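You operate a simulated robot arm through the tools that you are given. There is no shell and no other tool. Be economical: measure what you need, move in short steps, check, and stop when the job is done.

You are at the controls of a simulated two-armed robot. One attempt, no reset.

JOB
Try both plain bowls with the glass sheet and sort damp from dry.
Fine: a damp bowl mists the glass and goes into the drying cabinet; a dry one goes on the high board; the sheet goes back.

Only the result counts: the job must be done as asked and must still hold three seconds after the hand-in. Knocking over, shifting, dropping, spilling or breaking anything else fails it. Flat cloth is picked up by pressing the open fingertips on it (5 to 10 N) and closing them slowly along it; thin cloth reads only 2 to 8 mm in the jaws.

ROBOT AND FRAMES
Two 7-joint arms with two-finger parallel grippers on one trunk, on a base that drives. Base frame: it is fixed to the floor where the robot stands at the start and does not move with it; the origin is under the middle of the robot, x ahead of it, y to its left, z up. Readings come in m, rad, newtons and seconds.
The left shoulder is at the start at [0.05, 0.168, 1.107], the right one opposite. With the tool pointing down near the work surface each hand reaches from about 0.22 to 0.66 m from the robot's upright axis, wherever it stands, measured 20 degrees to its own side. Places, roughly: floor of the drying cabinet [0.5, 0.6, 0.8]; high board of the ware rack [1.1, -0.5, 1.2]. Payload 1.57 kg a hand.
The TCP of each hand is the grasp point between the finger pads, 0.03 m short of the fingertips. In the tool frame z runs along the fingers and y along their closing line. Largest opening 0.08 m; finger width 0.017, thickness 0.012; the body of the gripper, 0.04 by 0.082 m, starts 0.08 m behind the TCP.
Orientation is that of the tool frame in the base frame, as a unit quaternion [x, y, z, w]. With the fingers straight down and closing along the base's y, the tool's x points along the base's -x, its y along +y and its z along -z.

CONTROLS
- The arms move only by the tool jog_arm. It takes "left_deltas", "right_deltas" or both (then of equal length, played together; a hand with none holds still); each is one flat list of numbers, 7 for each row, row after row: the closure in counts, from 0 (fully open) to 255 (shut), then the shift along the tool's x, y, z in m, then the turn, a rotation vector about the tool's x, y, z in rad. In form: [fingers, dx, dy, dz, wx, wy, wz, fingers, dx, dy, dz, wx, wy, wz, ...]. A call has 1 to 12 rows; each row is the pose to reach, as a shift and turn from the pose commanded when the call began, along the tool's axes at that moment. A row lasts 0.2 s, in which the tool goes at most 0.05 m and 0.15 rad; a call with a longer step from one row to the next is refused whole, and so is a gripper value outside its range. A pose out of reach is approached as far as the arm can. The call stops where the force on the tool passes 40 N (or 10 N more than at its start, if that is more) or the arm is blocked; 0.2 s more then pass. Each finger travels about 0.045 m/s and halts on what it meets, pressing with about 30 N; the grip force reading is that of the motor and also rises with nothing between the fingers. The clock runs only during rows and for 0.2 s after the last one: add rows that repeat a pose to give the fingers time. The reply holds the time, the measured pose of the TCP, the force on the tool along the base axes, the opening and the grip force, in the units named above and with some noise, with the torque about the TCP (base axes, N m) and any sound that the robot's microphone picked up, and new pictures: "show" is both (left out), scene, wrist or none (wrist: the cameras of the hands that moved).
- Cameras (640 x 400 px; columns grow to the right, rows downward): "scene" is now at [0.1204, 0.0384, 1.3213]; the picture's right is [0.44, -0.90, 0.00], its down [-0.48, -0.24, -0.84] and it looks along [0.76, 0.37, -0.54] (base axes); focal length 254 px, centre (320, 200). "left" rides on the left gripper at [0.072, 0.007, -0.122] in its tool frame; the picture's right is [-0.09, 1.00, 0.00], its down [-0.84, -0.08, -0.54] and it looks along [-0.54, -0.05, 0.84] (tool axes); focal length 238 px, centre (320, 200). "right" rides on the right gripper at [0.072, -0.007, -0.122] in its tool frame; the picture's right is [0.09, 1.00, 0.00], its down [-0.84, 0.08, -0.54] and it looks along [-0.54, 0.05, 0.84] (tool axes); focal length 238 px, centre (320, 200). There is no depth. A picture from a camera that has moved, and an enlarged one, comes with that camera's place and axes in the base frame and with its lens.
- raise_lower(by): slides the trunk up (or, below 0, down) by that many m; the arms and the scene camera ride with it, the base frame stays. It gives what a move gives, with no picture.
- steer(legs): drives the robot by 1 to 6 legs, each [ahead, left, turn to the left] in m, m and rad, along the robot's own axes; the way and the turn of a leg run together, so that a leg with both is an arc; at most 1.5 m and 3.142 rad a leg. The arms and the cameras ride along, it lands a little off, and it stops where it bumps. It gives what a move gives, and a new picture of the scene camera.
- pan_tilt(pan, tilt): turns the head with the scene camera to pan (to the left, within 1.396 rad either way) and tilt (down, from -0.506 to 1.204), counted from straight ahead of the robot. It gives what a move gives, and a new picture of the scene camera.
- zoom(camera, box): a new picture of the part [left, top, right, bottom] of that camera's present view, enlarged. No time passes.
- close_job(): hands the job in; it is judged then, once.

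Go step by step. Nothing tells you exact positions but the pictures and the camera data: compare them with the known pose of the tool, close in by small moves and look again before you grip or let go. The budget is 120 turns and 260 pictures, counting those below and the enlarged ones. Unless the task says otherwise, let go and move clear before handing in.

The tools are called after "Request:" as a command line: name --argument value ..., lists and objects as JSON in quotes. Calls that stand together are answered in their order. jog_arm: Moves the arms, as the interface text tells. Its arguments: {"type":"object","properties":{"left_deltas":{"type":"array"},"right_deltas":{"type":"array"},"show":{"type":"string","enum":["both","scene","wrist","none"]}},"required":[]} The other tools are called the same way: raise_lower (by) slides the trunk up or down; steer (legs) drives the base; pan_tilt (pan, tilt) turns the head that bears the scene camera; zoom (camera, box) takes an enlarged picture of a part of a camera's view; close_job () hands the job in.

At the start:

```text
t: 0.0
left_position: [0.2699, 0.2188, 1.1284]
left_orientation: [-0.001, 1.0, -0.001, 0.001]
left_ft_force: [1.0, -0.3, 0.4]
left_torque: [0.05, 0.02, -0.03]
left_opening: 0.0801
left_finger_force: 0.0
right_position: [0.4084, -0.0488, 1.073]
right_orientation: [0.001, 1.0, 0.0, 0.0]
right_ft_force: [0.2, -0.5, -0.1]
right_torque: [0.03, 0.03, 0.03]
right_opening: 0.0799
right_finger_force: 0.1
trunk travel left (down, up): [-0.275, 0.168]
robot x, y, heading: [-0.0004, -0.0008, -0.003]
head pan, tilt: [0.459, 0.567]
```

scene: 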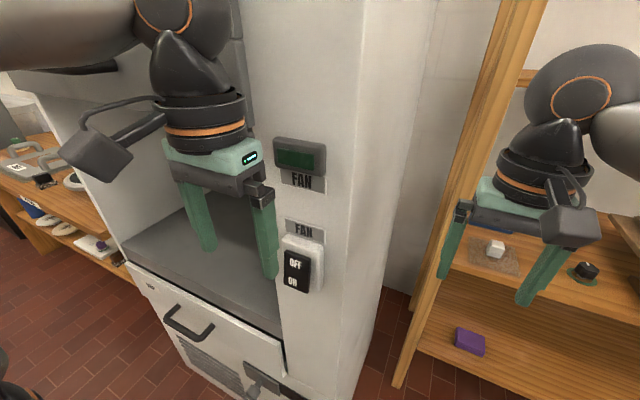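
right: 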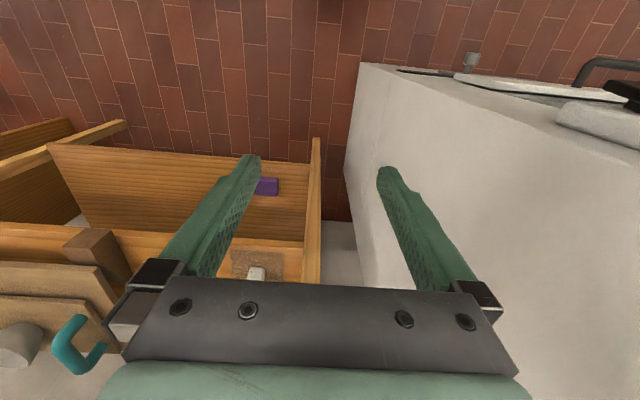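
left: 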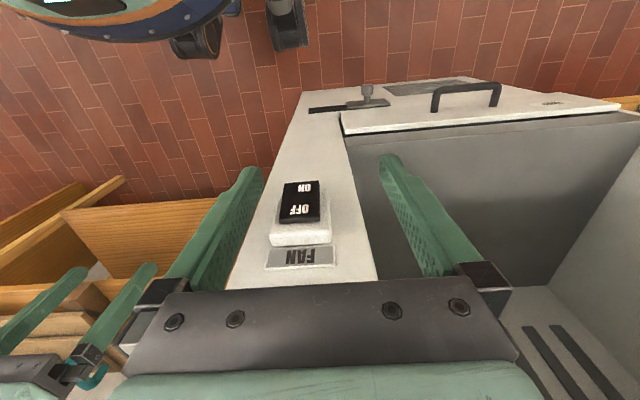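

I see the drying cabinet ahead-left with a fan switch and a ware rack to the right. First I look around with the head.

Request:
pan_tilt --pan -0.4 --tilt 0.4

Request:
pan_tilt --pan -1.3 --tilt 0.5

Request:
pan_tilt --pan 1.3 --tilt 0.5

```text
t: 1.2
left_position: [0.2698, 0.2192, 1.1282]
left_orientation: [-0.001, 1.0, 0.0, 0.001]
left_ft_force: [0.8, -0.4, -0.3]
left_torque: [0.0, -0.02, -0.03]
left_opening: 0.0801
left_finger_force: 0.1
right_position: [0.4079, -0.0497, 1.0745]
right_orientation: [0.0, 1.0, 0.0, 0.0]
right_ft_force: [0.0, 1.4, -0.2]
right_torque: [-0.02, 0.0, -0.01]
right_opening: 0.0801
right_finger_force: 0.1
trunk travel left (down, up): [-0.275, 0.168]
robot x, y, heading: [-0.0014, -0.0002, -0.0]
head pan, tilt: [-0.4, 0.4]
camera scene: at [0.1257, -0.0372, 1.3366], right [-0.39, -0.92, 0.0], down [-0.36, 0.15, -0.92], along [0.85, -0.36, -0.39], focal length 254 px, centre (320, 200)
```

scene: 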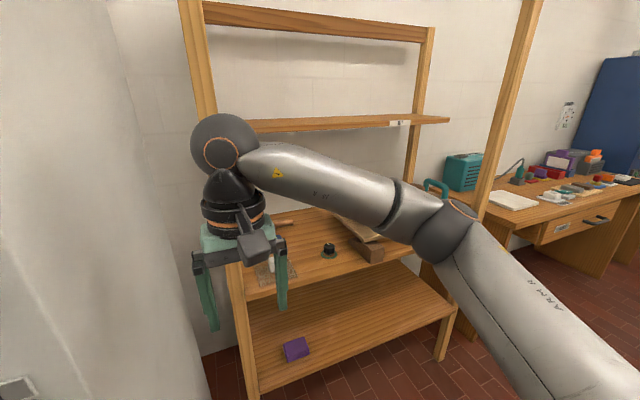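

```text
t: 2.4
left_position: [0.2693, 0.2211, 1.1284]
left_orientation: [-0.001, 1.0, 0.0, 0.001]
left_ft_force: [-0.3, -0.6, -1.0]
left_torque: [-0.03, 0.03, 0.0]
left_opening: 0.08
left_finger_force: 0.1
right_position: [0.4085, -0.0492, 1.0736]
right_orientation: [0.0, 1.0, 0.0, 0.0]
right_ft_force: [-1.1, -0.3, 0.7]
right_torque: [0.0, 0.03, 0.03]
right_opening: 0.08
right_finger_force: 0.1
trunk travel left (down, up): [-0.275, 0.168]
robot x, y, heading: [0.0021, -0.0001, -0.002]
head pan, tilt: [-1.3, 0.499]
camera scene: at [0.0647, -0.0889, 1.3275], right [-0.96, -0.27, 0.0], down [-0.13, 0.46, -0.88], along [0.24, -0.85, -0.48], focal length 254 px, centre (320, 200)
```

scene: 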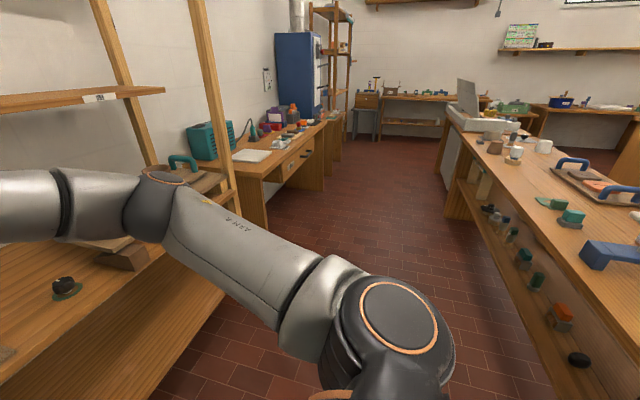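

```text
t: 4.7
left_position: [0.2709, 0.2192, 1.1297]
left_orientation: [-0.001, 1.0, 0.0, 0.001]
left_ft_force: [0.4, 0.0, 0.0]
left_torque: [-0.02, 0.02, -0.02]
left_opening: 0.0801
left_finger_force: 0.0
right_position: [0.4087, -0.0497, 1.074]
right_orientation: [0.0, 1.0, 0.0, 0.0]
right_ft_force: [0.6, 0.6, 0.3]
right_torque: [0.04, 0.03, 0.02]
right_opening: 0.08
right_finger_force: 0.1
trunk travel left (down, up): [-0.275, 0.168]
robot x, y, heading: [-0.0017, 0.002, 0.0]
head pan, tilt: [1.3, 0.499]
camera scene: at [0.0646, 0.0865, 1.3275], right [0.96, -0.27, 0.0], down [-0.13, -0.46, -0.88], along [0.23, 0.85, -0.48], focal length 254 px, centre (320, 200)
```

scene: 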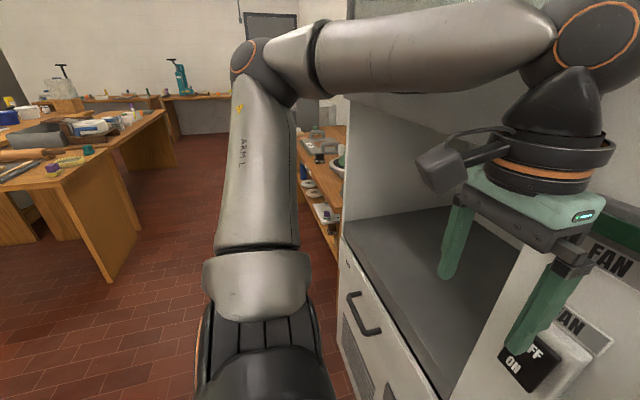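

Bowls are not in sight yet; a long bench lies to the right-rear. I look there more closely.

Request:
pan_tilt --pan -1.396 --tilt 0.6

Request:
zoom --camera "scene" --box '[320, 60, 640, 260]'

Request:
pan_tilt --pan -0.3 --tilt 0.75

```text
t: 7.1
left_position: [0.2697, 0.2206, 1.1288]
left_orientation: [-0.001, 1.0, 0.0, 0.001]
left_ft_force: [-0.2, 1.8, 0.3]
left_torque: [0.03, 0.0, 0.02]
left_opening: 0.0799
left_finger_force: 0.1
right_position: [0.4075, -0.0494, 1.074]
right_orientation: [0.0, 1.0, 0.001, 0.0]
right_ft_force: [0.0, 0.5, -0.9]
right_torque: [0.03, 0.02, -0.01]
right_opening: 0.08
right_finger_force: 0.0
trunk travel left (down, up): [-0.275, 0.168]
robot x, y, heading: [0.0016, -0.0008, 0.002]
head pan, tilt: [-1.396, 0.6]
camera scene: at [0.0557, -0.0882, 1.3184], right [-0.98, -0.17, 0.0], down [-0.1, 0.56, -0.83], along [0.14, -0.81, -0.56], focal length 254 px, centre (320, 200)
```

scene: 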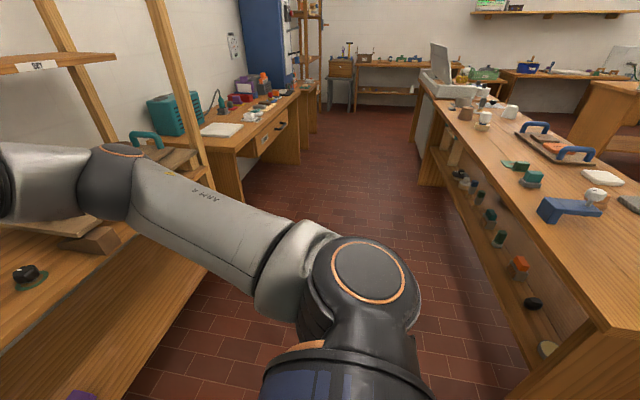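

```text
2.00 times, centred on (480, 160) of scene
camera zoom: at [0.0557, -0.0882, 1.3184], right [-0.98, -0.17, 0.0], down [-0.1, 0.56, -0.83], along [0.14, -0.81, -0.56], focal length 509 px, centre (0, 280)
```

zoom: 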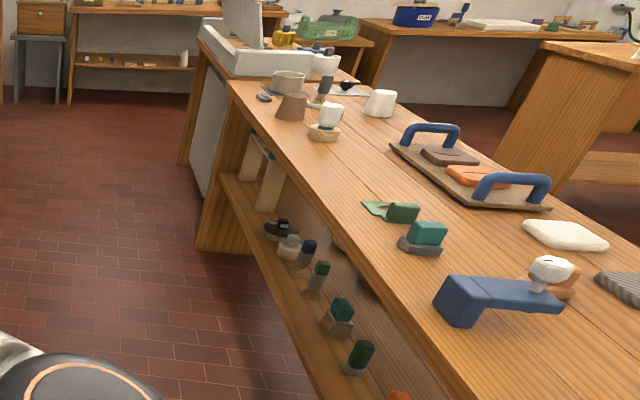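

```text
t: 8.4
left_position: [0.27, 0.2197, 1.1286]
left_orientation: [-0.001, 1.0, 0.0, 0.001]
left_ft_force: [0.3, -0.7, 0.3]
left_torque: [0.01, 0.01, 0.02]
left_opening: 0.08
left_finger_force: 0.0
right_position: [0.4083, -0.0494, 1.0744]
right_orientation: [0.0, 1.0, 0.0, 0.0]
right_ft_force: [-0.4, 0.3, -0.8]
right_torque: [0.02, 0.01, -0.01]
right_opening: 0.0801
right_finger_force: 0.0
trunk travel left (down, up): [-0.275, 0.168]
robot x, y, heading: [0.0002, 0.0033, -0.003]
head pan, tilt: [-0.3, 0.75]
camera scene: at [0.1195, -0.0258, 1.3055], right [-0.3, -0.96, 0.0], down [-0.65, 0.2, -0.73], along [0.7, -0.22, -0.68], focal length 254 px, centre (320, 200)
```

scene: 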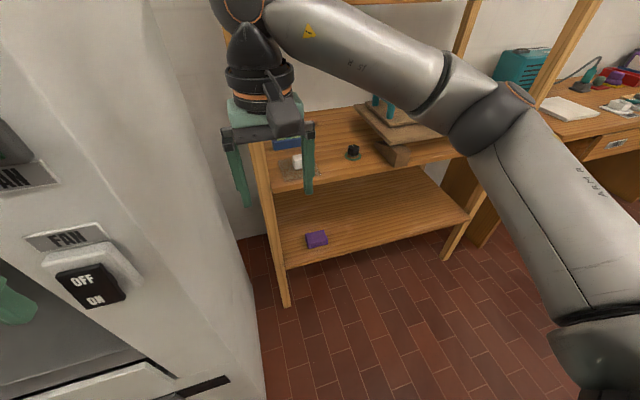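

The bench behind the robot is likely where bowls are. I shift sideways to the open aisle, then turn to look at it.

Request:
raise_lower --by 0.1

Request:
steer --legs '[[0, -0.75, 0], [0.15, 0, 0], [0, 0, -1.2]]'

Request:
pan_tilt --pan -1.2 --tilt 0.5

```text
t: 9.8
left_position: [0.2697, 0.2199, 1.2275]
left_orientation: [-0.001, 1.0, 0.0, 0.001]
left_ft_force: [-0.5, 1.0, -0.4]
left_torque: [-0.01, -0.02, 0.01]
left_opening: 0.08
left_finger_force: 0.1
right_position: [0.4073, -0.0492, 1.1731]
right_orientation: [0.0, 1.0, 0.0, 0.0]
right_ft_force: [-0.4, 0.6, 0.1]
right_torque: [-0.01, 0.01, -0.01]
right_opening: 0.0798
right_finger_force: 0.1
trunk travel left (down, up): [-0.375, 0.068]
robot x, y, heading: [-0.0013, -0.0009, -0.003]
head pan, tilt: [-0.3, 0.75]
```

```text
t: 20.7
left_position: [0.4485, -0.9236, 1.2289]
left_orientation: [0.564, 0.826, -0.001, 0.001]
left_ft_force: [-0.5, -0.1, -0.4]
left_torque: [0.02, 0.0, -0.04]
left_opening: 0.0799
left_finger_force: 0.1
right_position: [0.2469, -1.1506, 1.1744]
right_orientation: [0.566, 0.825, 0.0, 0.0]
right_ft_force: [0.2, 0.0, 0.1]
right_torque: [-0.03, 0.04, -0.03]
right_opening: 0.0803
right_finger_force: 0.0
trunk travel left (down, up): [-0.375, 0.068]
robot x, y, heading: [0.1485, -0.7498, -1.201]
head pan, tilt: [-0.3, 0.75]
camera scene: at [0.1666, -0.8731, 1.4055], right [-1.0, -0.07, 0.0], down [-0.05, 0.68, -0.73], along [0.05, -0.73, -0.68], focal length 254 px, centre (320, 200)
```

scene: 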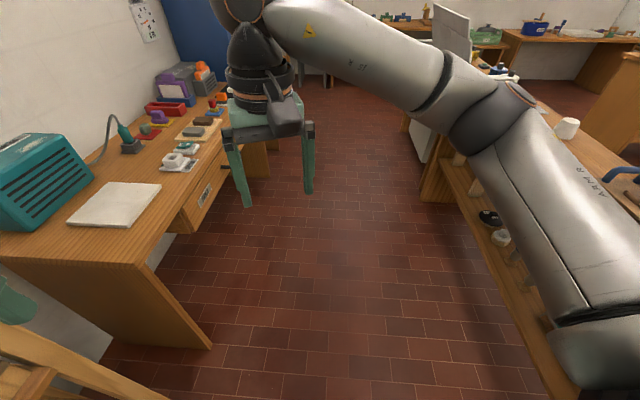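

```text
t: 21.9
left_position: [0.4487, -0.9261, 1.2288]
left_orientation: [0.564, 0.826, 0.0, 0.0]
left_ft_force: [0.8, -0.4, 0.2]
left_torque: [0.01, 0.04, 0.0]
left_opening: 0.08
left_finger_force: 0.1
right_position: [0.2473, -1.1495, 1.1749]
right_orientation: [0.565, 0.825, 0.001, 0.0]
right_ft_force: [0.2, 0.0, -0.9]
right_torque: [0.0, -0.02, -0.06]
right_opening: 0.0799
right_finger_force: 0.1
trunk travel left (down, up): [-0.375, 0.068]
robot x, y, heading: [0.1498, -0.7506, -1.203]
head pan, tilt: [-1.201, 0.499]
camera scene: at [0.0937, -0.8518, 1.4275], right [-0.67, 0.74, 0.0], down [0.35, 0.32, -0.88], along [-0.65, -0.59, -0.48], focal length 254 px, centre (320, 200)
```

scene: 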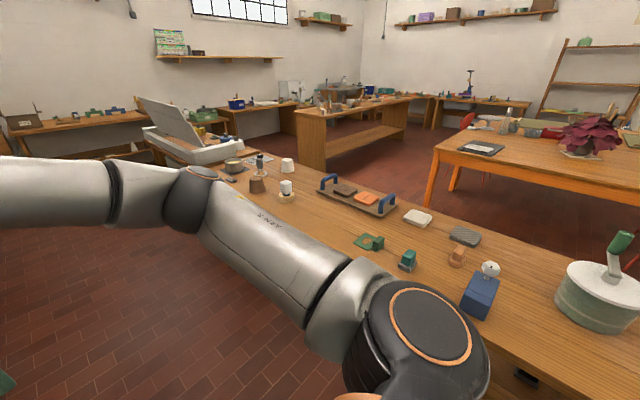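

The bench continues towards +y behind the start spot. I turn further to face it.

Request:
steer --legs '[[0, 0, -1.5]]'

Request:
pan_tilt --pan -0.9 --tilt 0.5

```text
t: 26.0
left_position: [-0.0054, -1.0651, 1.2282]
left_orientation: [0.976, 0.218, -0.001, 0.0]
left_ft_force: [-0.2, -0.2, 0.7]
left_torque: [0.02, -0.01, 0.02]
left_opening: 0.0801
left_finger_force: 0.2
right_position: [-0.2448, -0.88, 1.1738]
right_orientation: [0.976, 0.217, 0.0, 0.001]
right_ft_force: [-0.1, 0.2, 0.1]
right_torque: [-0.02, -0.02, 0.0]
right_opening: 0.0799
right_finger_force: 0.2
trunk travel left (down, up): [-0.375, 0.068]
robot x, y, heading: [0.1446, -0.7519, -2.703]
head pan, tilt: [-1.201, 0.499]
camera scene: at [0.0444, -0.7071, 1.4275], right [0.69, 0.72, 0.0], down [0.35, -0.33, -0.88], along [-0.63, 0.61, -0.48], focal length 254 px, centre (320, 200)
```

scene: 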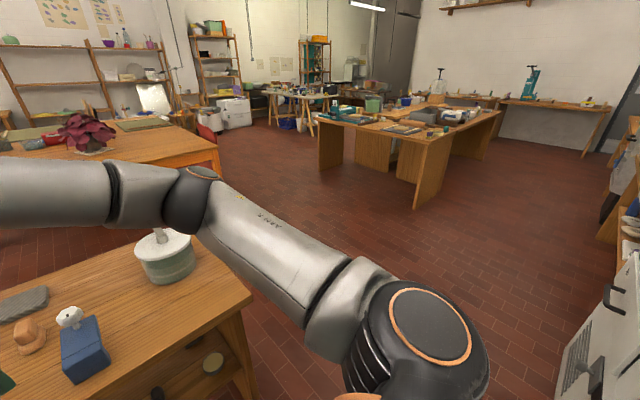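

```text
t: 26.8
left_position: [-0.0058, -1.0648, 1.2279]
left_orientation: [0.976, 0.218, -0.001, 0.0]
left_ft_force: [-0.3, -0.5, 0.3]
left_torque: [0.0, -0.03, -0.02]
left_opening: 0.0798
left_finger_force: 0.0
right_position: [-0.2452, -0.879, 1.1744]
right_orientation: [0.976, 0.218, 0.0, 0.0]
right_ft_force: [0.6, -0.5, 0.2]
right_torque: [0.03, -0.04, 0.02]
right_opening: 0.0799
right_finger_force: 0.0
trunk travel left (down, up): [-0.375, 0.068]
robot x, y, heading: [0.1504, -0.7506, -2.705]
head pan, tilt: [-0.901, 0.499]
camera scene: at [0.0288, -0.7294, 1.4275], right [0.45, 0.89, 0.0], down [0.43, -0.21, -0.88], along [-0.79, 0.39, -0.48], focal length 254 px, centre (320, 200)
```

scene: 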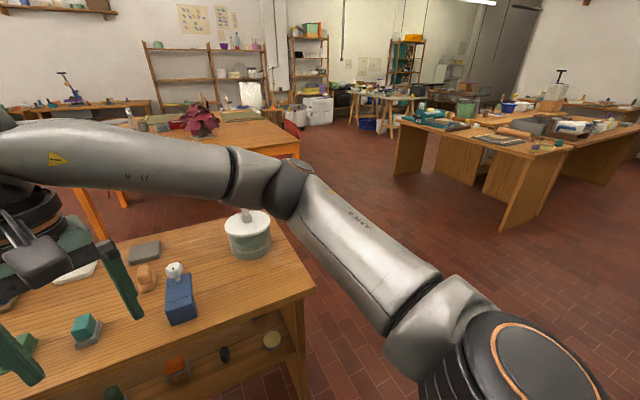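

No bowls on this bench section. I turn back towards the rack and look at it squarely.

Request:
steer --legs '[[0, 0, 1.5], [0, 0, 1.2]]'

Request:
pan_tilt --pan 0.3 --tilt 0.3

```text
t: 33.9
left_position: [0.4168, -0.5335, 1.228]
left_orientation: [0.001, 1.0, 0.0, 0.001]
left_ft_force: [0.5, 0.5, -0.5]
left_torque: [-0.03, 0.0, -0.03]
left_opening: 0.0802
left_finger_force: 0.2
right_position: [0.5552, -0.8038, 1.1733]
right_orientation: [0.001, 1.0, 0.0, 0.0]
right_ft_force: [0.4, 0.6, -0.2]
right_torque: [-0.03, 0.0, -0.04]
right_opening: 0.0799
right_finger_force: 0.0
trunk travel left (down, up): [-0.375, 0.068]
robot x, y, heading: [0.1451, -0.7526, -0.007]
head pan, tilt: [-0.901, 0.499]
camera scene: at [0.2426, -0.8247, 1.4275], right [-0.79, -0.62, 0.0], down [-0.3, 0.38, -0.88], along [0.54, -0.69, -0.48], focal length 254 px, centre (320, 200)
```

scene: 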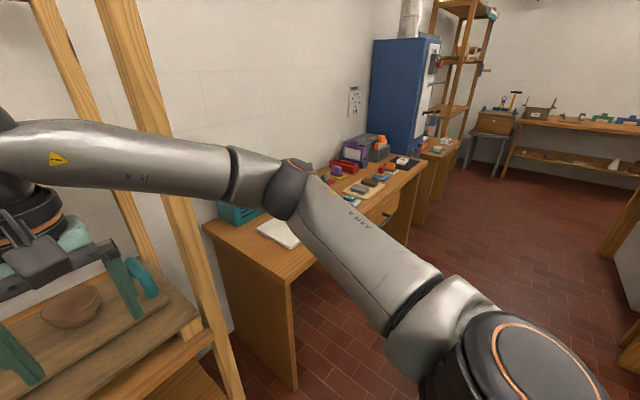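

```text
t: 35.2
left_position: [0.4173, -0.5334, 1.2279]
left_orientation: [0.001, 1.0, 0.0, 0.0]
left_ft_force: [0.1, -0.3, -0.3]
left_torque: [0.0, 0.02, 0.02]
left_opening: 0.08
left_finger_force: 0.1
right_position: [0.5539, -0.8032, 1.174]
right_orientation: [0.001, 1.0, 0.0, 0.001]
right_ft_force: [0.0, 0.7, 0.2]
right_torque: [-0.01, 0.0, 0.02]
right_opening: 0.08
right_finger_force: 0.0
trunk travel left (down, up): [-0.375, 0.068]
robot x, y, heading: [0.146, -0.7522, -0.004]
head pan, tilt: [0.3, 0.3]
camera scene: at [0.2758, -0.7261, 1.4459], right [0.29, -0.96, 0.0], down [-0.28, -0.09, -0.96], along [0.91, 0.28, -0.3], focal length 254 px, centre (320, 200)
```

scene: 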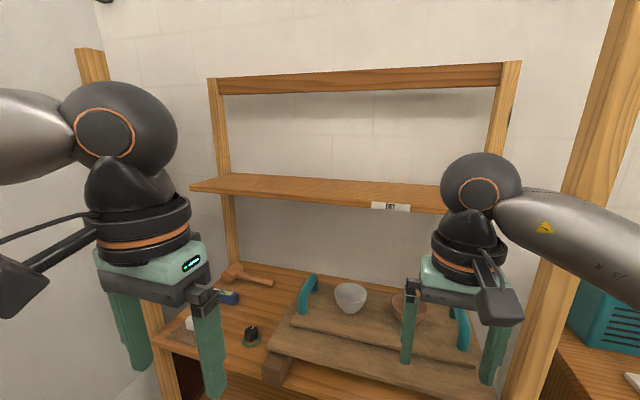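

The two bowls (one grey-white, one brown) stand on a plank with teal handles on the rack's middle shelf. I move the hands aside for a clear view and to find the glass sheet.

Request:
jog_arm --right_deltas '[0, 0.04, -0.03, 0, 0, 0, 0, 0, 0.08, -0.06, 0, 0, 0, 0, 0, 0.1, -0.1, 0, 0, 0, 0, 0, 0.1, -0.15, 0, 0, 0, 0, 0, 0.1, -0.2, 0, 0, 0, 0, 0, 0.1, -0.25, 0, 0, 0, 0]' --show "none"

Request:
pan_tilt --pan 0.1 --tilt 0.5

Request:
zoom --camera "scene" --box '[160, 160, 480, 360]'

```text
t: 36.6
left_position: [0.417, -0.5349, 1.2287]
left_orientation: [0.0, 1.0, 0.0, 0.001]
left_ft_force: [0.0, 0.8, 0.3]
left_torque: [0.05, -0.04, 0.02]
left_opening: 0.0799
left_finger_force: 0.0
right_position: [0.4521, -1.0536, 1.1736]
right_orientation: [0.002, 1.0, 0.001, -0.001]
right_ft_force: [0.3, 1.3, -0.6]
right_torque: [0.0, -0.05, 0.0]
right_opening: 0.0798
right_finger_force: 0.1
trunk travel left (down, up): [-0.375, 0.068]
robot x, y, heading: [0.1483, -0.7493, -0.004]
head pan, tilt: [0.3, 0.3]
```

```text
t: 37.4
left_position: [0.4173, -0.5337, 1.229]
left_orientation: [0.001, 1.0, 0.0, 0.001]
left_ft_force: [0.0, -0.8, -0.1]
left_torque: [0.0, -0.02, 0.01]
left_opening: 0.0804
left_finger_force: 0.1
right_position: [0.4528, -1.0517, 1.1736]
right_orientation: [0.003, 1.0, 0.001, 0.001]
right_ft_force: [-0.4, 0.3, 0.8]
right_torque: [0.02, -0.01, 0.03]
right_opening: 0.0799
right_finger_force: 0.0
trunk travel left (down, up): [-0.375, 0.068]
robot x, y, heading: [0.1463, -0.7512, -0.005]
head pan, tilt: [0.099, 0.499]
camera scene: at [0.2769, -0.7447, 1.4275], right [0.1, -1.0, 0.0], down [-0.48, -0.05, -0.88], along [0.87, 0.08, -0.48], focal length 254 px, centre (320, 200)
```

scene: 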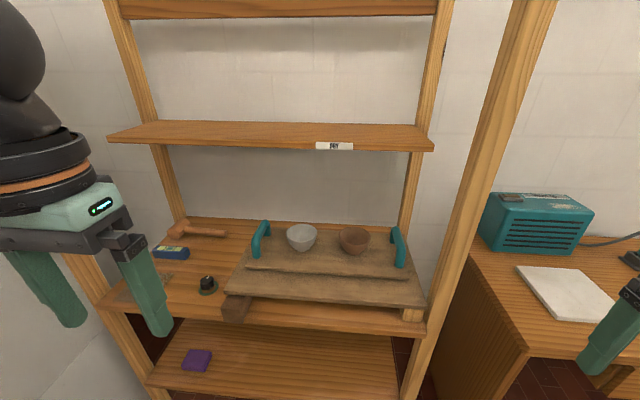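

```text
2.00 times, centred on (320, 260) of scene
camera zoom: at [0.2769, -0.7447, 1.4275], right [0.1, -1.0, 0.0], down [-0.48, -0.05, -0.88], along [0.87, 0.08, -0.48], focal length 509 px, centre (320, 80)
```

zoom: 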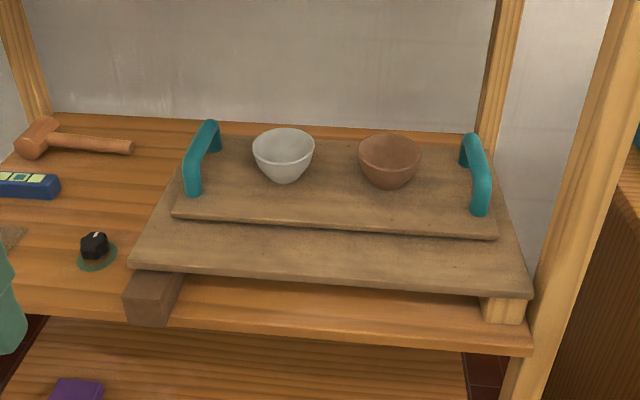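

Bowls are on the tray at about x 0.98, y -0.61 (grey) and -0.80 (brown). Now I search for the glass sheet, moving the left hand away.

Request:
jog_arm --left_deltas '[0, 0.04, 0.03, 0, 0, 0, 0, 0, 0.04, 0.07, -0.03, 0, 0, 0, 0, 0.04, 0.11, -0.06, 0, 0, 0, 0, 0.04, 0.15, -0.1, 0, 0, 0, 0, 0.04, 0.17, -0.14, 0, 0, 0, 0, 0.04, 0.2, -0.18, 0, 0, 0]' --show "none"

Request:
pan_tilt --pan 0.4 --tilt 0.55

Request:
pan_tilt --pan -0.6 --tilt 0.5

```text
refused: row 4 steps farther than a row can; nothing moved
```

```text
t: 38.2
left_position: [0.4166, -0.5344, 1.2281]
left_orientation: [0.001, 1.0, 0.0, 0.001]
left_ft_force: [-0.3, 0.3, 0.4]
left_torque: [0.0, 0.0, -0.03]
left_opening: 0.0802
left_finger_force: 0.1
right_position: [0.4521, -1.0505, 1.1739]
right_orientation: [0.002, 1.0, 0.0, 0.0]
right_ft_force: [-0.2, 0.0, -0.1]
right_torque: [-0.02, -0.03, 0.0]
right_opening: 0.0802
right_finger_force: 0.0
trunk travel left (down, up): [-0.375, 0.068]
robot x, y, heading: [0.1453, -0.754, -0.002]
head pan, tilt: [0.4, 0.55]
camera scene: at [0.2693, -0.7187, 1.4229], right [0.38, -0.92, 0.0], down [-0.48, -0.2, -0.85], along [0.79, 0.33, -0.52], focal length 254 px, centre (320, 200)
```

scene: 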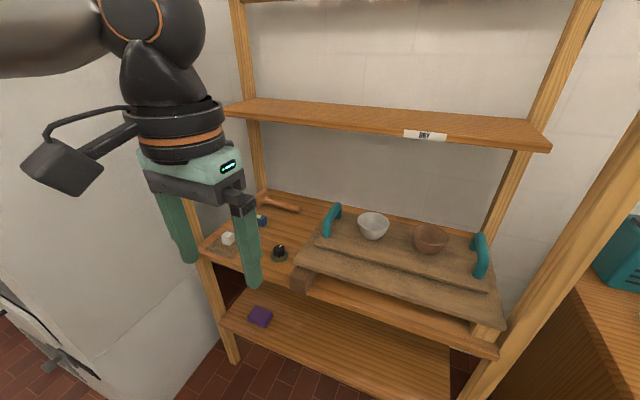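

```text
t: 39.5
left_position: [0.4173, -0.5339, 1.2293]
left_orientation: [0.001, 1.0, 0.001, 0.001]
left_ft_force: [0.2, -0.2, -0.1]
left_torque: [-0.01, 0.0, 0.02]
left_opening: 0.0798
left_finger_force: 0.0
right_position: [0.4524, -1.0515, 1.1744]
right_orientation: [0.002, 1.0, -0.001, 0.0]
right_ft_force: [-0.2, 0.7, -0.5]
right_torque: [-0.02, -0.02, 0.02]
right_opening: 0.08
right_finger_force: 0.1
trunk travel left (down, up): [-0.375, 0.068]
robot x, y, heading: [0.1488, -0.7528, -0.007]
head pan, tilt: [-0.6, 0.499]
camera scene: at [0.2613, -0.805, 1.4275], right [-0.57, -0.82, 0.0], down [-0.39, 0.27, -0.88], along [0.72, -0.5, -0.48], focal length 254 px, centre (320, 200)
```

scene: 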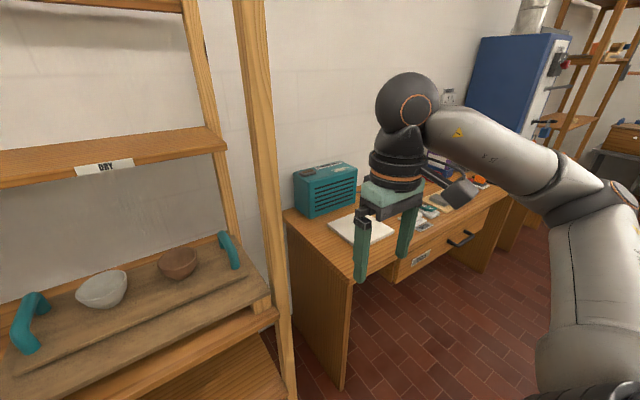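

The sheet isn't on the rack; I enlarge the neighbouring bench and then check the left of the rack and cabinet.

Request:
zoom --camera "scene" --box '[280, 120, 540, 283]'

Request:
jog_arm --left_deltas '[0, 0.04, 0.02, 0, 0, 0, 0, 0, 0.06, 0.06, 0, 0, 0, 0, 0, 0.08, 0.1, 0, 0, 0, 0, 0, 0.1, 0.14, 0, 0, 0, 0, 0, 0.1, 0.18, 0, 0, 0, 0, 0, 0.1, 0.22, 0, 0, 0, 0]' --show "none"

Request:
pan_tilt --pan 0.35 --tilt 0.6

Request:
zoom --camera "scene" --box '[120, 150, 440, 350]'

```text
2.45 times, centred on (410, 202) of scene
camera zoom: at [0.2613, -0.805, 1.4275], right [-0.57, -0.82, 0.0], down [-0.39, 0.27, -0.88], along [0.72, -0.5, -0.48], focal length 624 px, centre (99, 196)
```

zoom: 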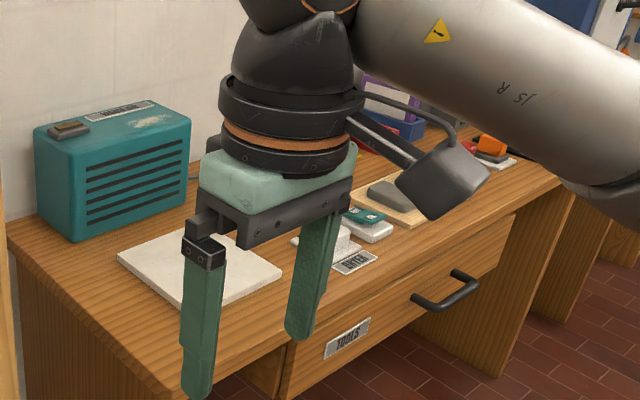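

```text
t: 40.9
left_position: [0.3194, -0.3091, 1.2265]
left_orientation: [0.002, 1.0, 0.001, 0.0]
left_ft_force: [-0.5, 0.4, -0.7]
left_torque: [-0.01, -0.01, 0.0]
left_opening: 0.0799
left_finger_force: 0.0
right_position: [0.4519, -1.0515, 1.1737]
right_orientation: [0.002, 1.0, 0.0, 0.0]
right_ft_force: [0.2, -0.7, -0.1]
right_torque: [0.02, 0.03, 0.01]
right_opening: 0.0801
right_finger_force: 0.0
trunk travel left (down, up): [-0.375, 0.068]
robot x, y, heading: [0.1453, -0.7488, -0.004]
head pan, tilt: [-0.6, 0.499]
```

```text
t: 42.1
left_position: [0.3196, -0.3113, 1.2277]
left_orientation: [0.001, 1.0, 0.001, 0.001]
left_ft_force: [-0.1, 0.7, 0.6]
left_torque: [0.01, 0.01, 0.01]
left_opening: 0.0798
left_finger_force: 0.1
right_position: [0.4518, -1.0519, 1.1739]
right_orientation: [0.002, 1.0, 0.001, -0.001]
right_ft_force: [0.4, -0.3, 0.3]
right_torque: [0.02, -0.02, 0.0]
right_opening: 0.08
right_finger_force: 0.0
trunk travel left (down, up): [-0.375, 0.068]
robot x, y, heading: [0.1452, -0.7511, -0.007]
head pan, tilt: [0.351, 0.6]
camera scene: at [0.2696, -0.7233, 1.4184], right [0.34, -0.94, 0.0], down [-0.53, -0.19, -0.83], along [0.78, 0.28, -0.56], focal length 254 px, centre (320, 200)
```

scene: 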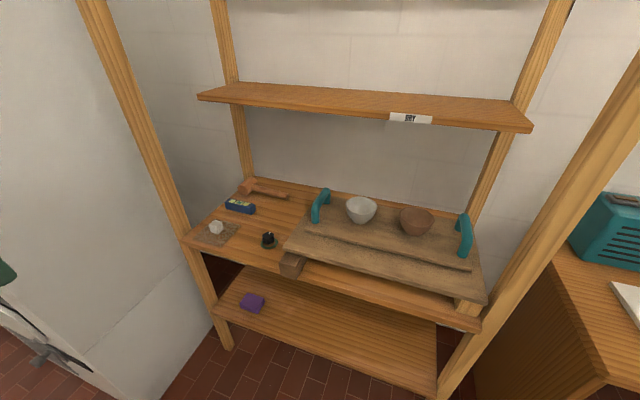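

```text
2.00 times, centred on (280, 250) of scene
camera zoom: at [0.2696, -0.7233, 1.4184], right [0.34, -0.94, 0.0], down [-0.53, -0.19, -0.83], along [0.78, 0.28, -0.56], focal length 509 px, centre (400, 100)
```

zoom: 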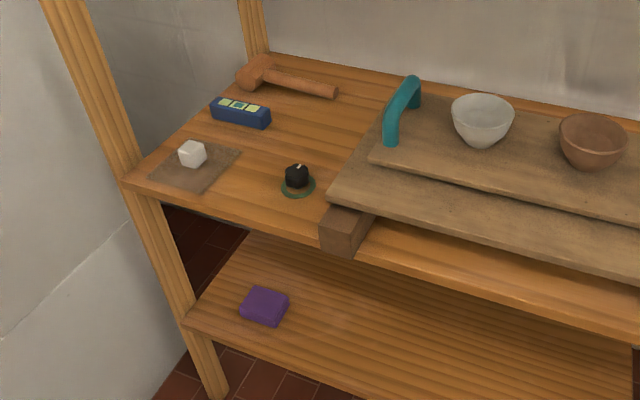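

No glass here. I go back toward the cabinet and look into it and at the shelf left of it.

Request:
steer --legs '[[-0.2, 0, 0], [0, 1.2, 0]]'

Request:
pan_tilt --pan 0.6 --tilt 0.5

Request:
zoom --camera "scene" --box '[0, 100, 320, 300]'

```text
t: 53.8
left_position: [0.1133, 0.865, 1.2293]
left_orientation: [-0.003, 1.0, 0.001, 0.001]
left_ft_force: [0.1, 0.2, 0.6]
left_torque: [0.0, -0.01, -0.02]
left_opening: 0.0801
left_finger_force: 0.1
right_position: [0.2525, 0.1247, 1.1737]
right_orientation: [-0.002, 1.0, 0.0, 0.0]
right_ft_force: [-0.4, 0.0, 0.6]
right_torque: [-0.01, -0.01, -0.02]
right_opening: 0.0799
right_finger_force: 0.0
trunk travel left (down, up): [-0.375, 0.068]
robot x, y, heading: [-0.0548, 0.4228, 0.003]
head pan, tilt: [0.351, 0.6]
camera scene: at [0.0668, 0.4521, 1.4184], right [0.35, -0.94, 0.0], down [-0.53, -0.2, -0.83], along [0.77, 0.29, -0.56], focal length 254 px, centre (320, 200)
```

scene: 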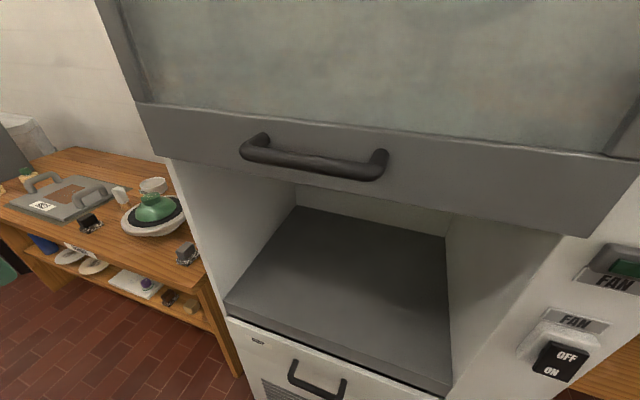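

```text
t: 54.6
left_position: [0.114, 0.8642, 1.2284]
left_orientation: [-0.002, 1.0, 0.0, 0.001]
left_ft_force: [-0.1, -0.1, 0.5]
left_torque: [0.01, -0.01, 0.02]
left_opening: 0.0803
left_finger_force: 0.1
right_position: [0.2516, 0.1238, 1.1745]
right_orientation: [-0.002, 1.0, 0.0, 0.0]
right_ft_force: [0.5, 0.1, 0.5]
right_torque: [0.0, 0.02, -0.01]
right_opening: 0.0798
right_finger_force: 0.0
trunk travel left (down, up): [-0.375, 0.068]
robot x, y, heading: [-0.0552, 0.4238, 0.003]
head pan, tilt: [0.6, 0.499]
camera scene: at [0.0589, 0.473, 1.4275], right [0.57, -0.82, 0.0], down [-0.39, -0.27, -0.88], along [0.72, 0.5, -0.48], focal length 254 px, centre (320, 200)
```

scene: 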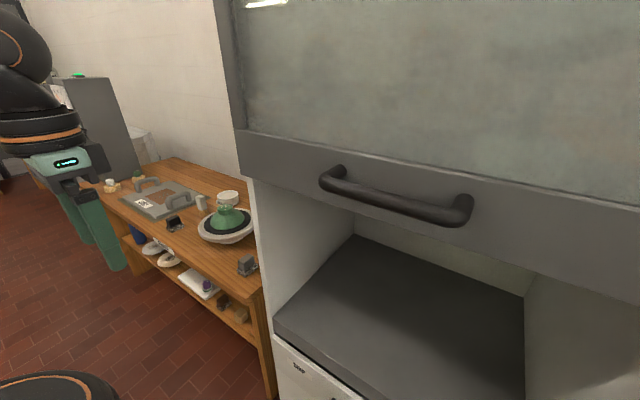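

```text
2.00 times, centred on (160, 200) of scene
camera zoom: at [0.0589, 0.473, 1.4275], right [0.57, -0.82, 0.0], down [-0.39, -0.27, -0.88], along [0.72, 0.5, -0.48], focal length 509 px, centre (640, 200)
```

zoom: 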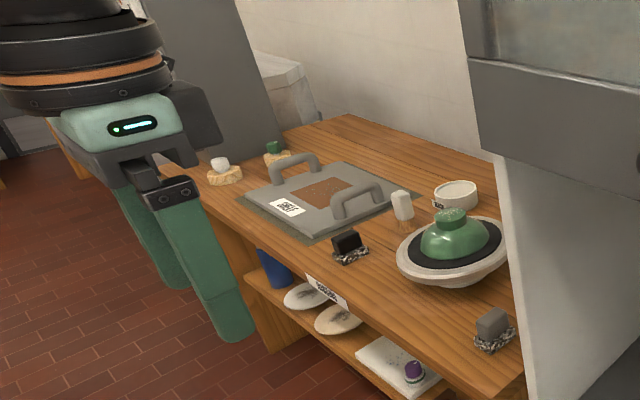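

The cabinet is half open below its glass sash, but no loose sheet here. I check left and behind, then the long bench.

Request:
zoom --camera "scene" --box '[240, 220, 560, 400]'

Request:
pan_tilt --pan 1.396 --tilt 0.4

Request:
pan_tilt --pan -1.396 --tilt 0.5

Request:
zoom --camera "scene" --box '[320, 50, 640, 250]'

```text
2.00 times, centred on (400, 310) of scene
camera zoom: at [0.0589, 0.473, 1.4275], right [0.57, -0.82, 0.0], down [-0.39, -0.27, -0.88], along [0.72, 0.5, -0.48], focal length 509 px, centre (160, -20)
```

zoom: 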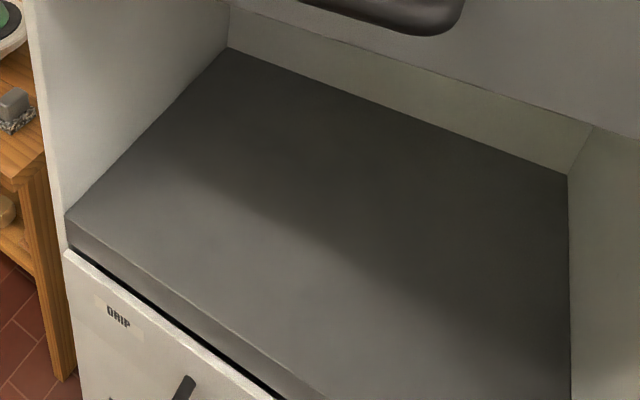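

```text
t: 55.7
left_position: [0.114, 0.8637, 1.2292]
left_orientation: [-0.003, 1.0, 0.0, 0.001]
left_ft_force: [-0.3, -0.8, 0.7]
left_torque: [-0.01, -0.01, 0.01]
left_opening: 0.0796
left_finger_force: 0.0
right_position: [0.2531, 0.1245, 1.1743]
right_orientation: [-0.002, 1.0, 0.0, 0.0]
right_ft_force: [0.7, -0.5, -0.7]
right_torque: [0.07, 0.01, 0.02]
right_opening: 0.0798
right_finger_force: 0.1
trunk travel left (down, up): [-0.375, 0.068]
robot x, y, heading: [-0.0546, 0.4243, 0.008]
head pan, tilt: [1.396, 0.4]
camera scene: at [-0.0002, 0.5126, 1.4366], right [0.99, -0.17, 0.0], down [-0.07, -0.38, -0.92], along [0.16, 0.91, -0.39], focal length 254 px, centre (320, 200)
```

scene: 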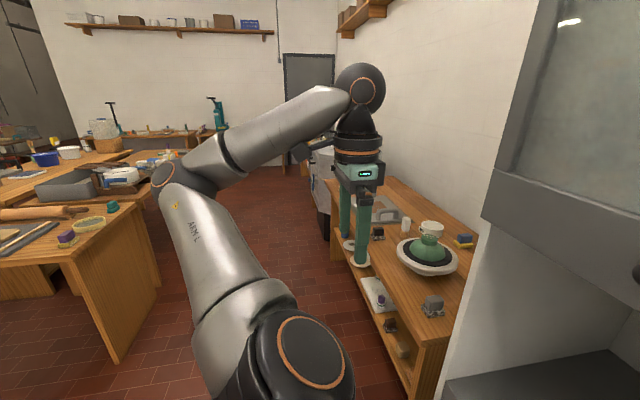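

```text
t: 58.2
left_position: [0.1139, 0.8653, 1.2283]
left_orientation: [-0.002, 1.0, 0.0, 0.001]
left_ft_force: [0.6, 0.0, -0.6]
left_torque: [0.01, -0.01, 0.03]
left_opening: 0.0799
left_finger_force: 0.0
right_position: [0.2534, 0.1252, 1.1741]
right_orientation: [-0.002, 1.0, 0.0, 0.0]
right_ft_force: [-0.3, 1.0, 0.6]
right_torque: [-0.01, 0.01, -0.01]
right_opening: 0.08
right_finger_force: 0.1
trunk travel left (down, up): [-0.375, 0.068]
robot x, y, heading: [-0.056, 0.4277, 0.008]
head pan, tilt: [-1.396, 0.499]
camera scene: at [0.0001, 0.3318, 1.4275], right [-0.98, -0.18, 0.0], down [-0.09, 0.47, -0.88], along [0.16, -0.86, -0.48], focal length 254 px, centre (320, 200)
```

scene: 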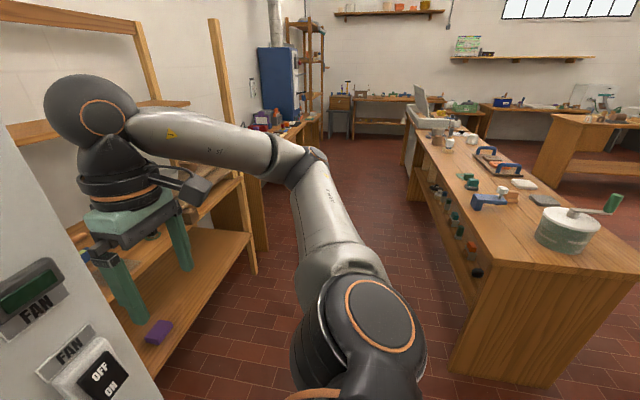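

```text
2.00 times, centred on (480, 150) of scene
camera zoom: at [0.0001, 0.3318, 1.4275], right [-0.98, -0.18, 0.0], down [-0.09, 0.47, -0.88], along [0.16, -0.86, -0.48], focal length 509 px, centre (0, 300)
```

zoom: 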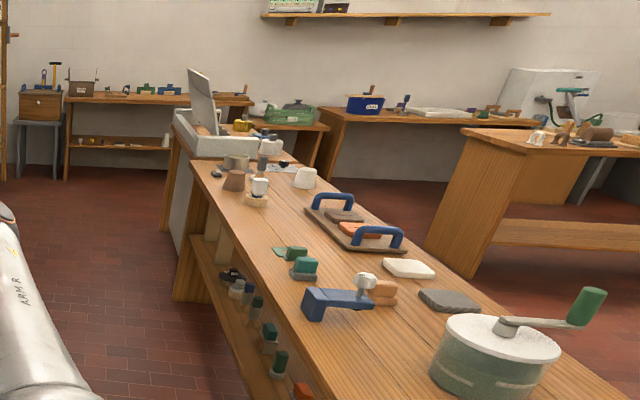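

Still no sheet. I go to the right-hand bench next to the rack to inspect the pale slab and labels there.

Request:
steer --legs '[[0, -1.4, 0], [0, -0.3, 0], [0, 0, -0.8]]'

Request:
pan_tilt --pan 0.3 --tilt 0.5

Request:
pan_tilt --pan -1.2 --tilt 0.5

```text
t: 75.5
left_position: [0.3748, -1.096, 1.2281]
left_orientation: [0.399, 0.917, 0.0, 0.0]
left_ft_force: [0.1, -0.2, -0.2]
left_torque: [0.01, -0.01, 0.02]
left_opening: 0.0803
left_finger_force: 0.0
right_position: [-0.0748, -1.6999, 1.1731]
right_orientation: [0.399, 0.917, 0.0, -0.001]
right_ft_force: [-0.3, 0.7, -0.1]
right_torque: [0.02, -0.01, -0.01]
right_opening: 0.0802
right_finger_force: 0.0
trunk travel left (down, up): [-0.375, 0.068]
robot x, y, heading: [-0.0677, -1.2724, -0.821]
head pan, tilt: [-1.396, 0.499]
camera scene: at [-0.0934, -1.3743, 1.4275], right [-0.8, 0.6, 0.0], down [0.29, 0.38, -0.88], along [-0.53, -0.7, -0.48], focal length 254 px, centre (320, 200)
```

scene: 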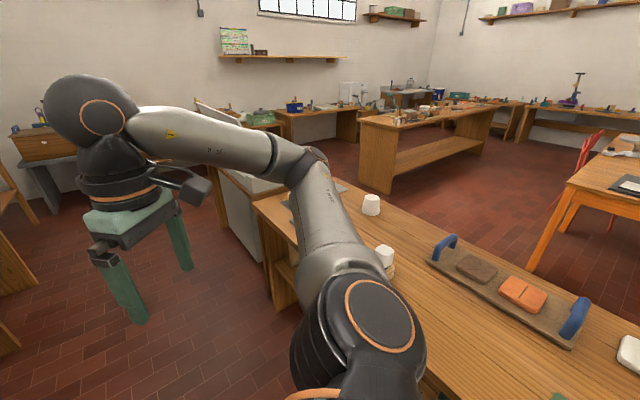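

```text
t: 77.3
left_position: [0.3738, -1.097, 1.2273]
left_orientation: [0.399, 0.917, 0.0, 0.001]
left_ft_force: [-0.8, 0.8, 0.6]
left_torque: [0.03, 0.0, -0.01]
left_opening: 0.0798
left_finger_force: 0.0
right_position: [-0.0749, -1.7002, 1.1734]
right_orientation: [0.4, 0.917, 0.0, 0.0]
right_ft_force: [-0.2, -0.2, -0.2]
right_torque: [-0.03, 0.01, -0.03]
right_opening: 0.0799
right_finger_force: 0.1
trunk travel left (down, up): [-0.375, 0.068]
robot x, y, heading: [-0.0644, -1.272, -0.819]
head pan, tilt: [0.3, 0.499]
camera scene: at [0.0404, -1.3471, 1.4275], right [-0.5, -0.87, 0.0], down [-0.41, 0.24, -0.88], along [0.76, -0.44, -0.48], focal length 254 px, centre (320, 200)
```

scene: 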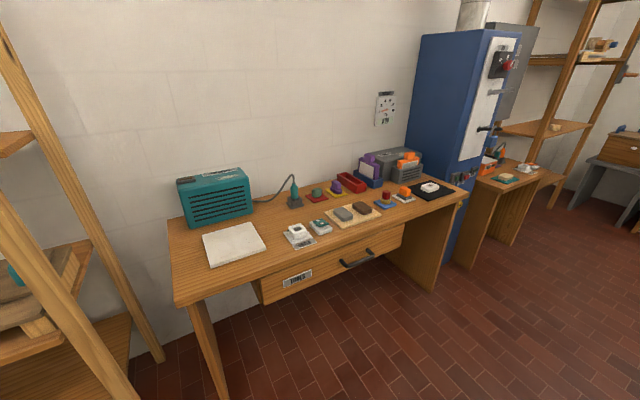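

```text
t: 78.9
left_position: [0.3741, -1.0973, 1.2278]
left_orientation: [0.399, 0.917, -0.001, 0.001]
left_ft_force: [-0.5, -0.5, 0.9]
left_torque: [0.0, 0.02, 0.03]
left_opening: 0.0798
left_finger_force: 0.0
right_position: [-0.0764, -1.7012, 1.1728]
right_orientation: [0.399, 0.917, 0.0, 0.0]
right_ft_force: [0.2, 0.1, 0.6]
right_torque: [0.01, -0.01, -0.02]
right_opening: 0.0802
right_finger_force: 0.1
trunk travel left (down, up): [-0.375, 0.068]
robot x, y, heading: [-0.0693, -1.2733, -0.822]
head pan, tilt: [-1.201, 0.499]
camera scene: at [-0.0782, -1.3836, 1.4275], right [-0.9, 0.44, 0.0], down [0.21, 0.43, -0.88], along [-0.38, -0.79, -0.48], focal length 254 px, centre (320, 200)
```

scene: 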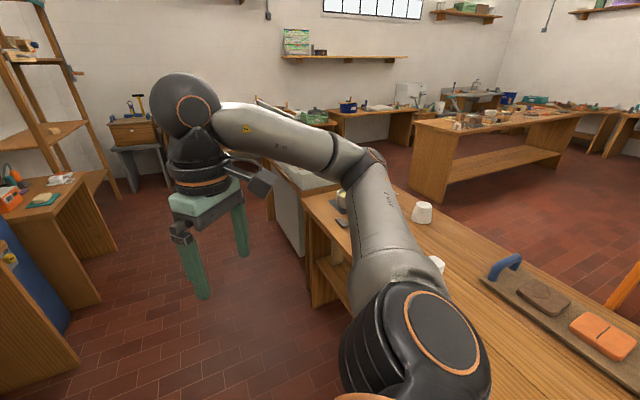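

A "TOOLS"-like drawer is on the right bench. I enlarge it.

Request:
pan_tilt --pan 0.2 --tilt 0.6

Request:
zoom --camera "scene" --box '[140, 130, 340, 255]'

Request:
zoom --camera "scene" --box '[300, 70, 500, 195]'

```text
t: 80.4
left_position: [0.3736, -1.097, 1.2278]
left_orientation: [0.399, 0.917, 0.0, 0.001]
left_ft_force: [0.6, -0.4, 0.2]
left_torque: [0.04, -0.06, 0.01]
left_opening: 0.0799
left_finger_force: 0.1
right_position: [-0.0749, -1.6993, 1.1732]
right_orientation: [0.4, 0.916, 0.0, 0.0]
right_ft_force: [-0.9, -0.3, -0.3]
right_torque: [0.01, 0.01, 0.01]
right_opening: 0.08
right_finger_force: 0.0
trunk travel left (down, up): [-0.375, 0.068]
robot x, y, heading: [-0.0668, -1.2728, -0.818]
head pan, tilt: [0.201, 0.6]
camera scene: at [0.0334, -1.3532, 1.4184], right [-0.58, -0.81, 0.0], down [-0.46, 0.33, -0.83], along [0.67, -0.48, -0.56], focal length 254 px, centre (320, 200)
```

scene: 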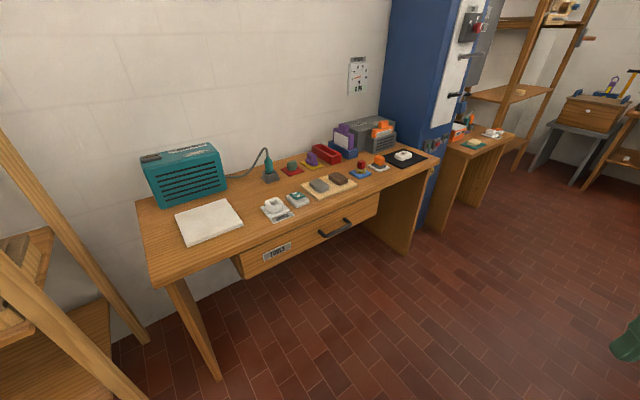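

```text
3.20 times, centred on (240, 192) of scene
camera zoom: at [0.0334, -1.3532, 1.4184], right [-0.58, -0.81, 0.0], down [-0.46, 0.33, -0.83], along [0.67, -0.48, -0.56], focal length 814 px, centre (576, 224)
```

zoom: 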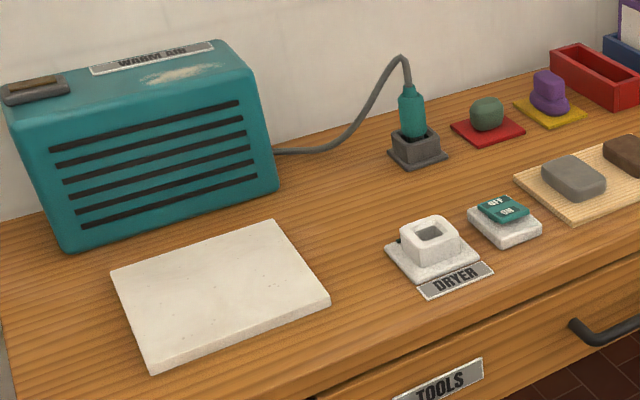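

```text
3.20 times, centred on (400, 132) of scene
camera zoom: at [0.0334, -1.3532, 1.4184], right [-0.58, -0.81, 0.0], down [-0.46, 0.33, -0.83], along [0.67, -0.48, -0.56], focal length 814 px, centre (64, 416)
```

zoom: 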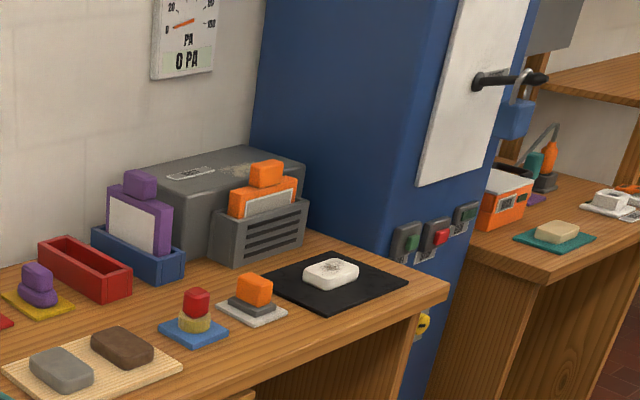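

Holders on the right bench hold two framed sheets (purple and orange knobs); one may be the glass. I drive closer to look.

Request:
steer --legs '[[0, 0, 0.82], [0.2, -0.9, 0]]'

Request:
pan_tilt --pan -0.1 --tilt 0.45

Request:
zoom --camera "scene" --box '[200, 150, 440, 300]'

```text
t: 90.8
left_position: [0.3031, -1.7315, 1.2287]
left_orientation: [-0.001, 1.0, -0.001, 0.001]
left_ft_force: [-0.5, 0.1, 0.5]
left_torque: [0.01, 0.02, 0.0]
left_opening: 0.0799
left_finger_force: 0.1
right_position: [0.4382, -2.4714, 1.1736]
right_orientation: [0.0, 1.0, 0.001, -0.001]
right_ft_force: [-0.1, -1.0, -0.6]
right_torque: [-0.01, 0.01, 0.02]
right_opening: 0.0799
right_finger_force: 0.1
trunk travel left (down, up): [-0.375, 0.068]
robot x, y, heading: [0.1314, -2.1751, -0.004]
head pan, tilt: [0.201, 0.6]
camera scene: at [0.2568, -2.1558, 1.4184], right [0.2, -0.98, 0.0], down [-0.55, -0.11, -0.83], along [0.81, 0.16, -0.56], focal length 254 px, centre (320, 200)
```

scene: 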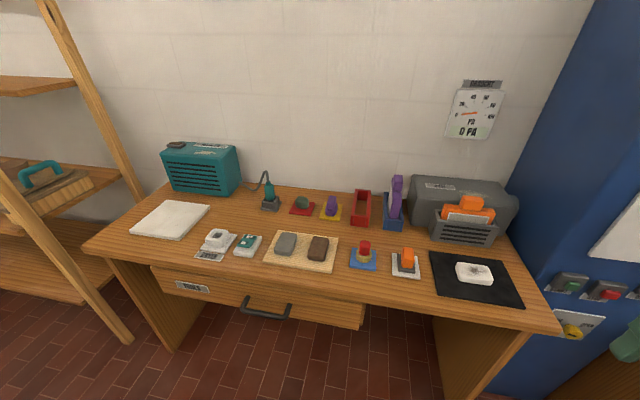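

```text
t: 91.6
left_position: [0.3021, -1.731, 1.2276]
left_orientation: [0.0, 1.0, 0.0, 0.0]
left_ft_force: [-0.2, -0.1, 0.3]
left_torque: [0.0, -0.01, 0.03]
left_opening: 0.08
left_finger_force: 0.1
right_position: [0.4376, -2.4712, 1.174]
right_orientation: [-0.001, 1.0, 0.0, -0.001]
right_ft_force: [0.1, 0.5, 0.9]
right_torque: [0.01, 0.0, 0.02]
right_opening: 0.0799
right_finger_force: 0.2
trunk travel left (down, up): [-0.375, 0.068]
robot x, y, heading: [0.1348, -2.1701, -0.007]
head pan, tilt: [-0.099, 0.45]
camera scene: at [0.2616, -2.1824, 1.4319], right [-0.1, -0.99, 0.0], down [-0.43, 0.04, -0.9], along [0.9, -0.09, -0.44], focal length 254 px, centre (320, 200)
```

scene: 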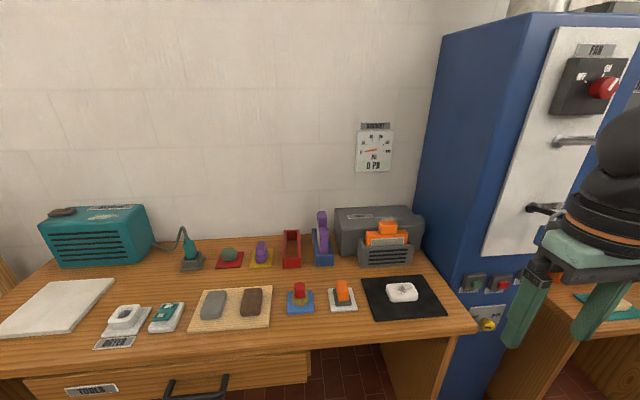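

```text
2.67 times, centred on (320, 225) of scene
camera zoom: at [0.2616, -2.1824, 1.4319], right [-0.1, -0.99, 0.0], down [-0.43, 0.04, -0.9], along [0.9, -0.09, -0.44], focal length 679 px, centre (320, 133)
```

zoom: 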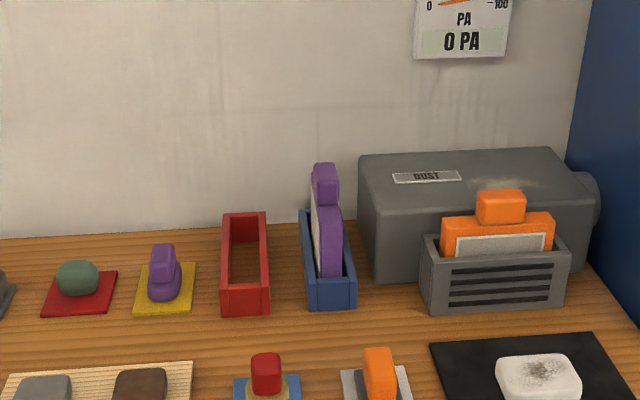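

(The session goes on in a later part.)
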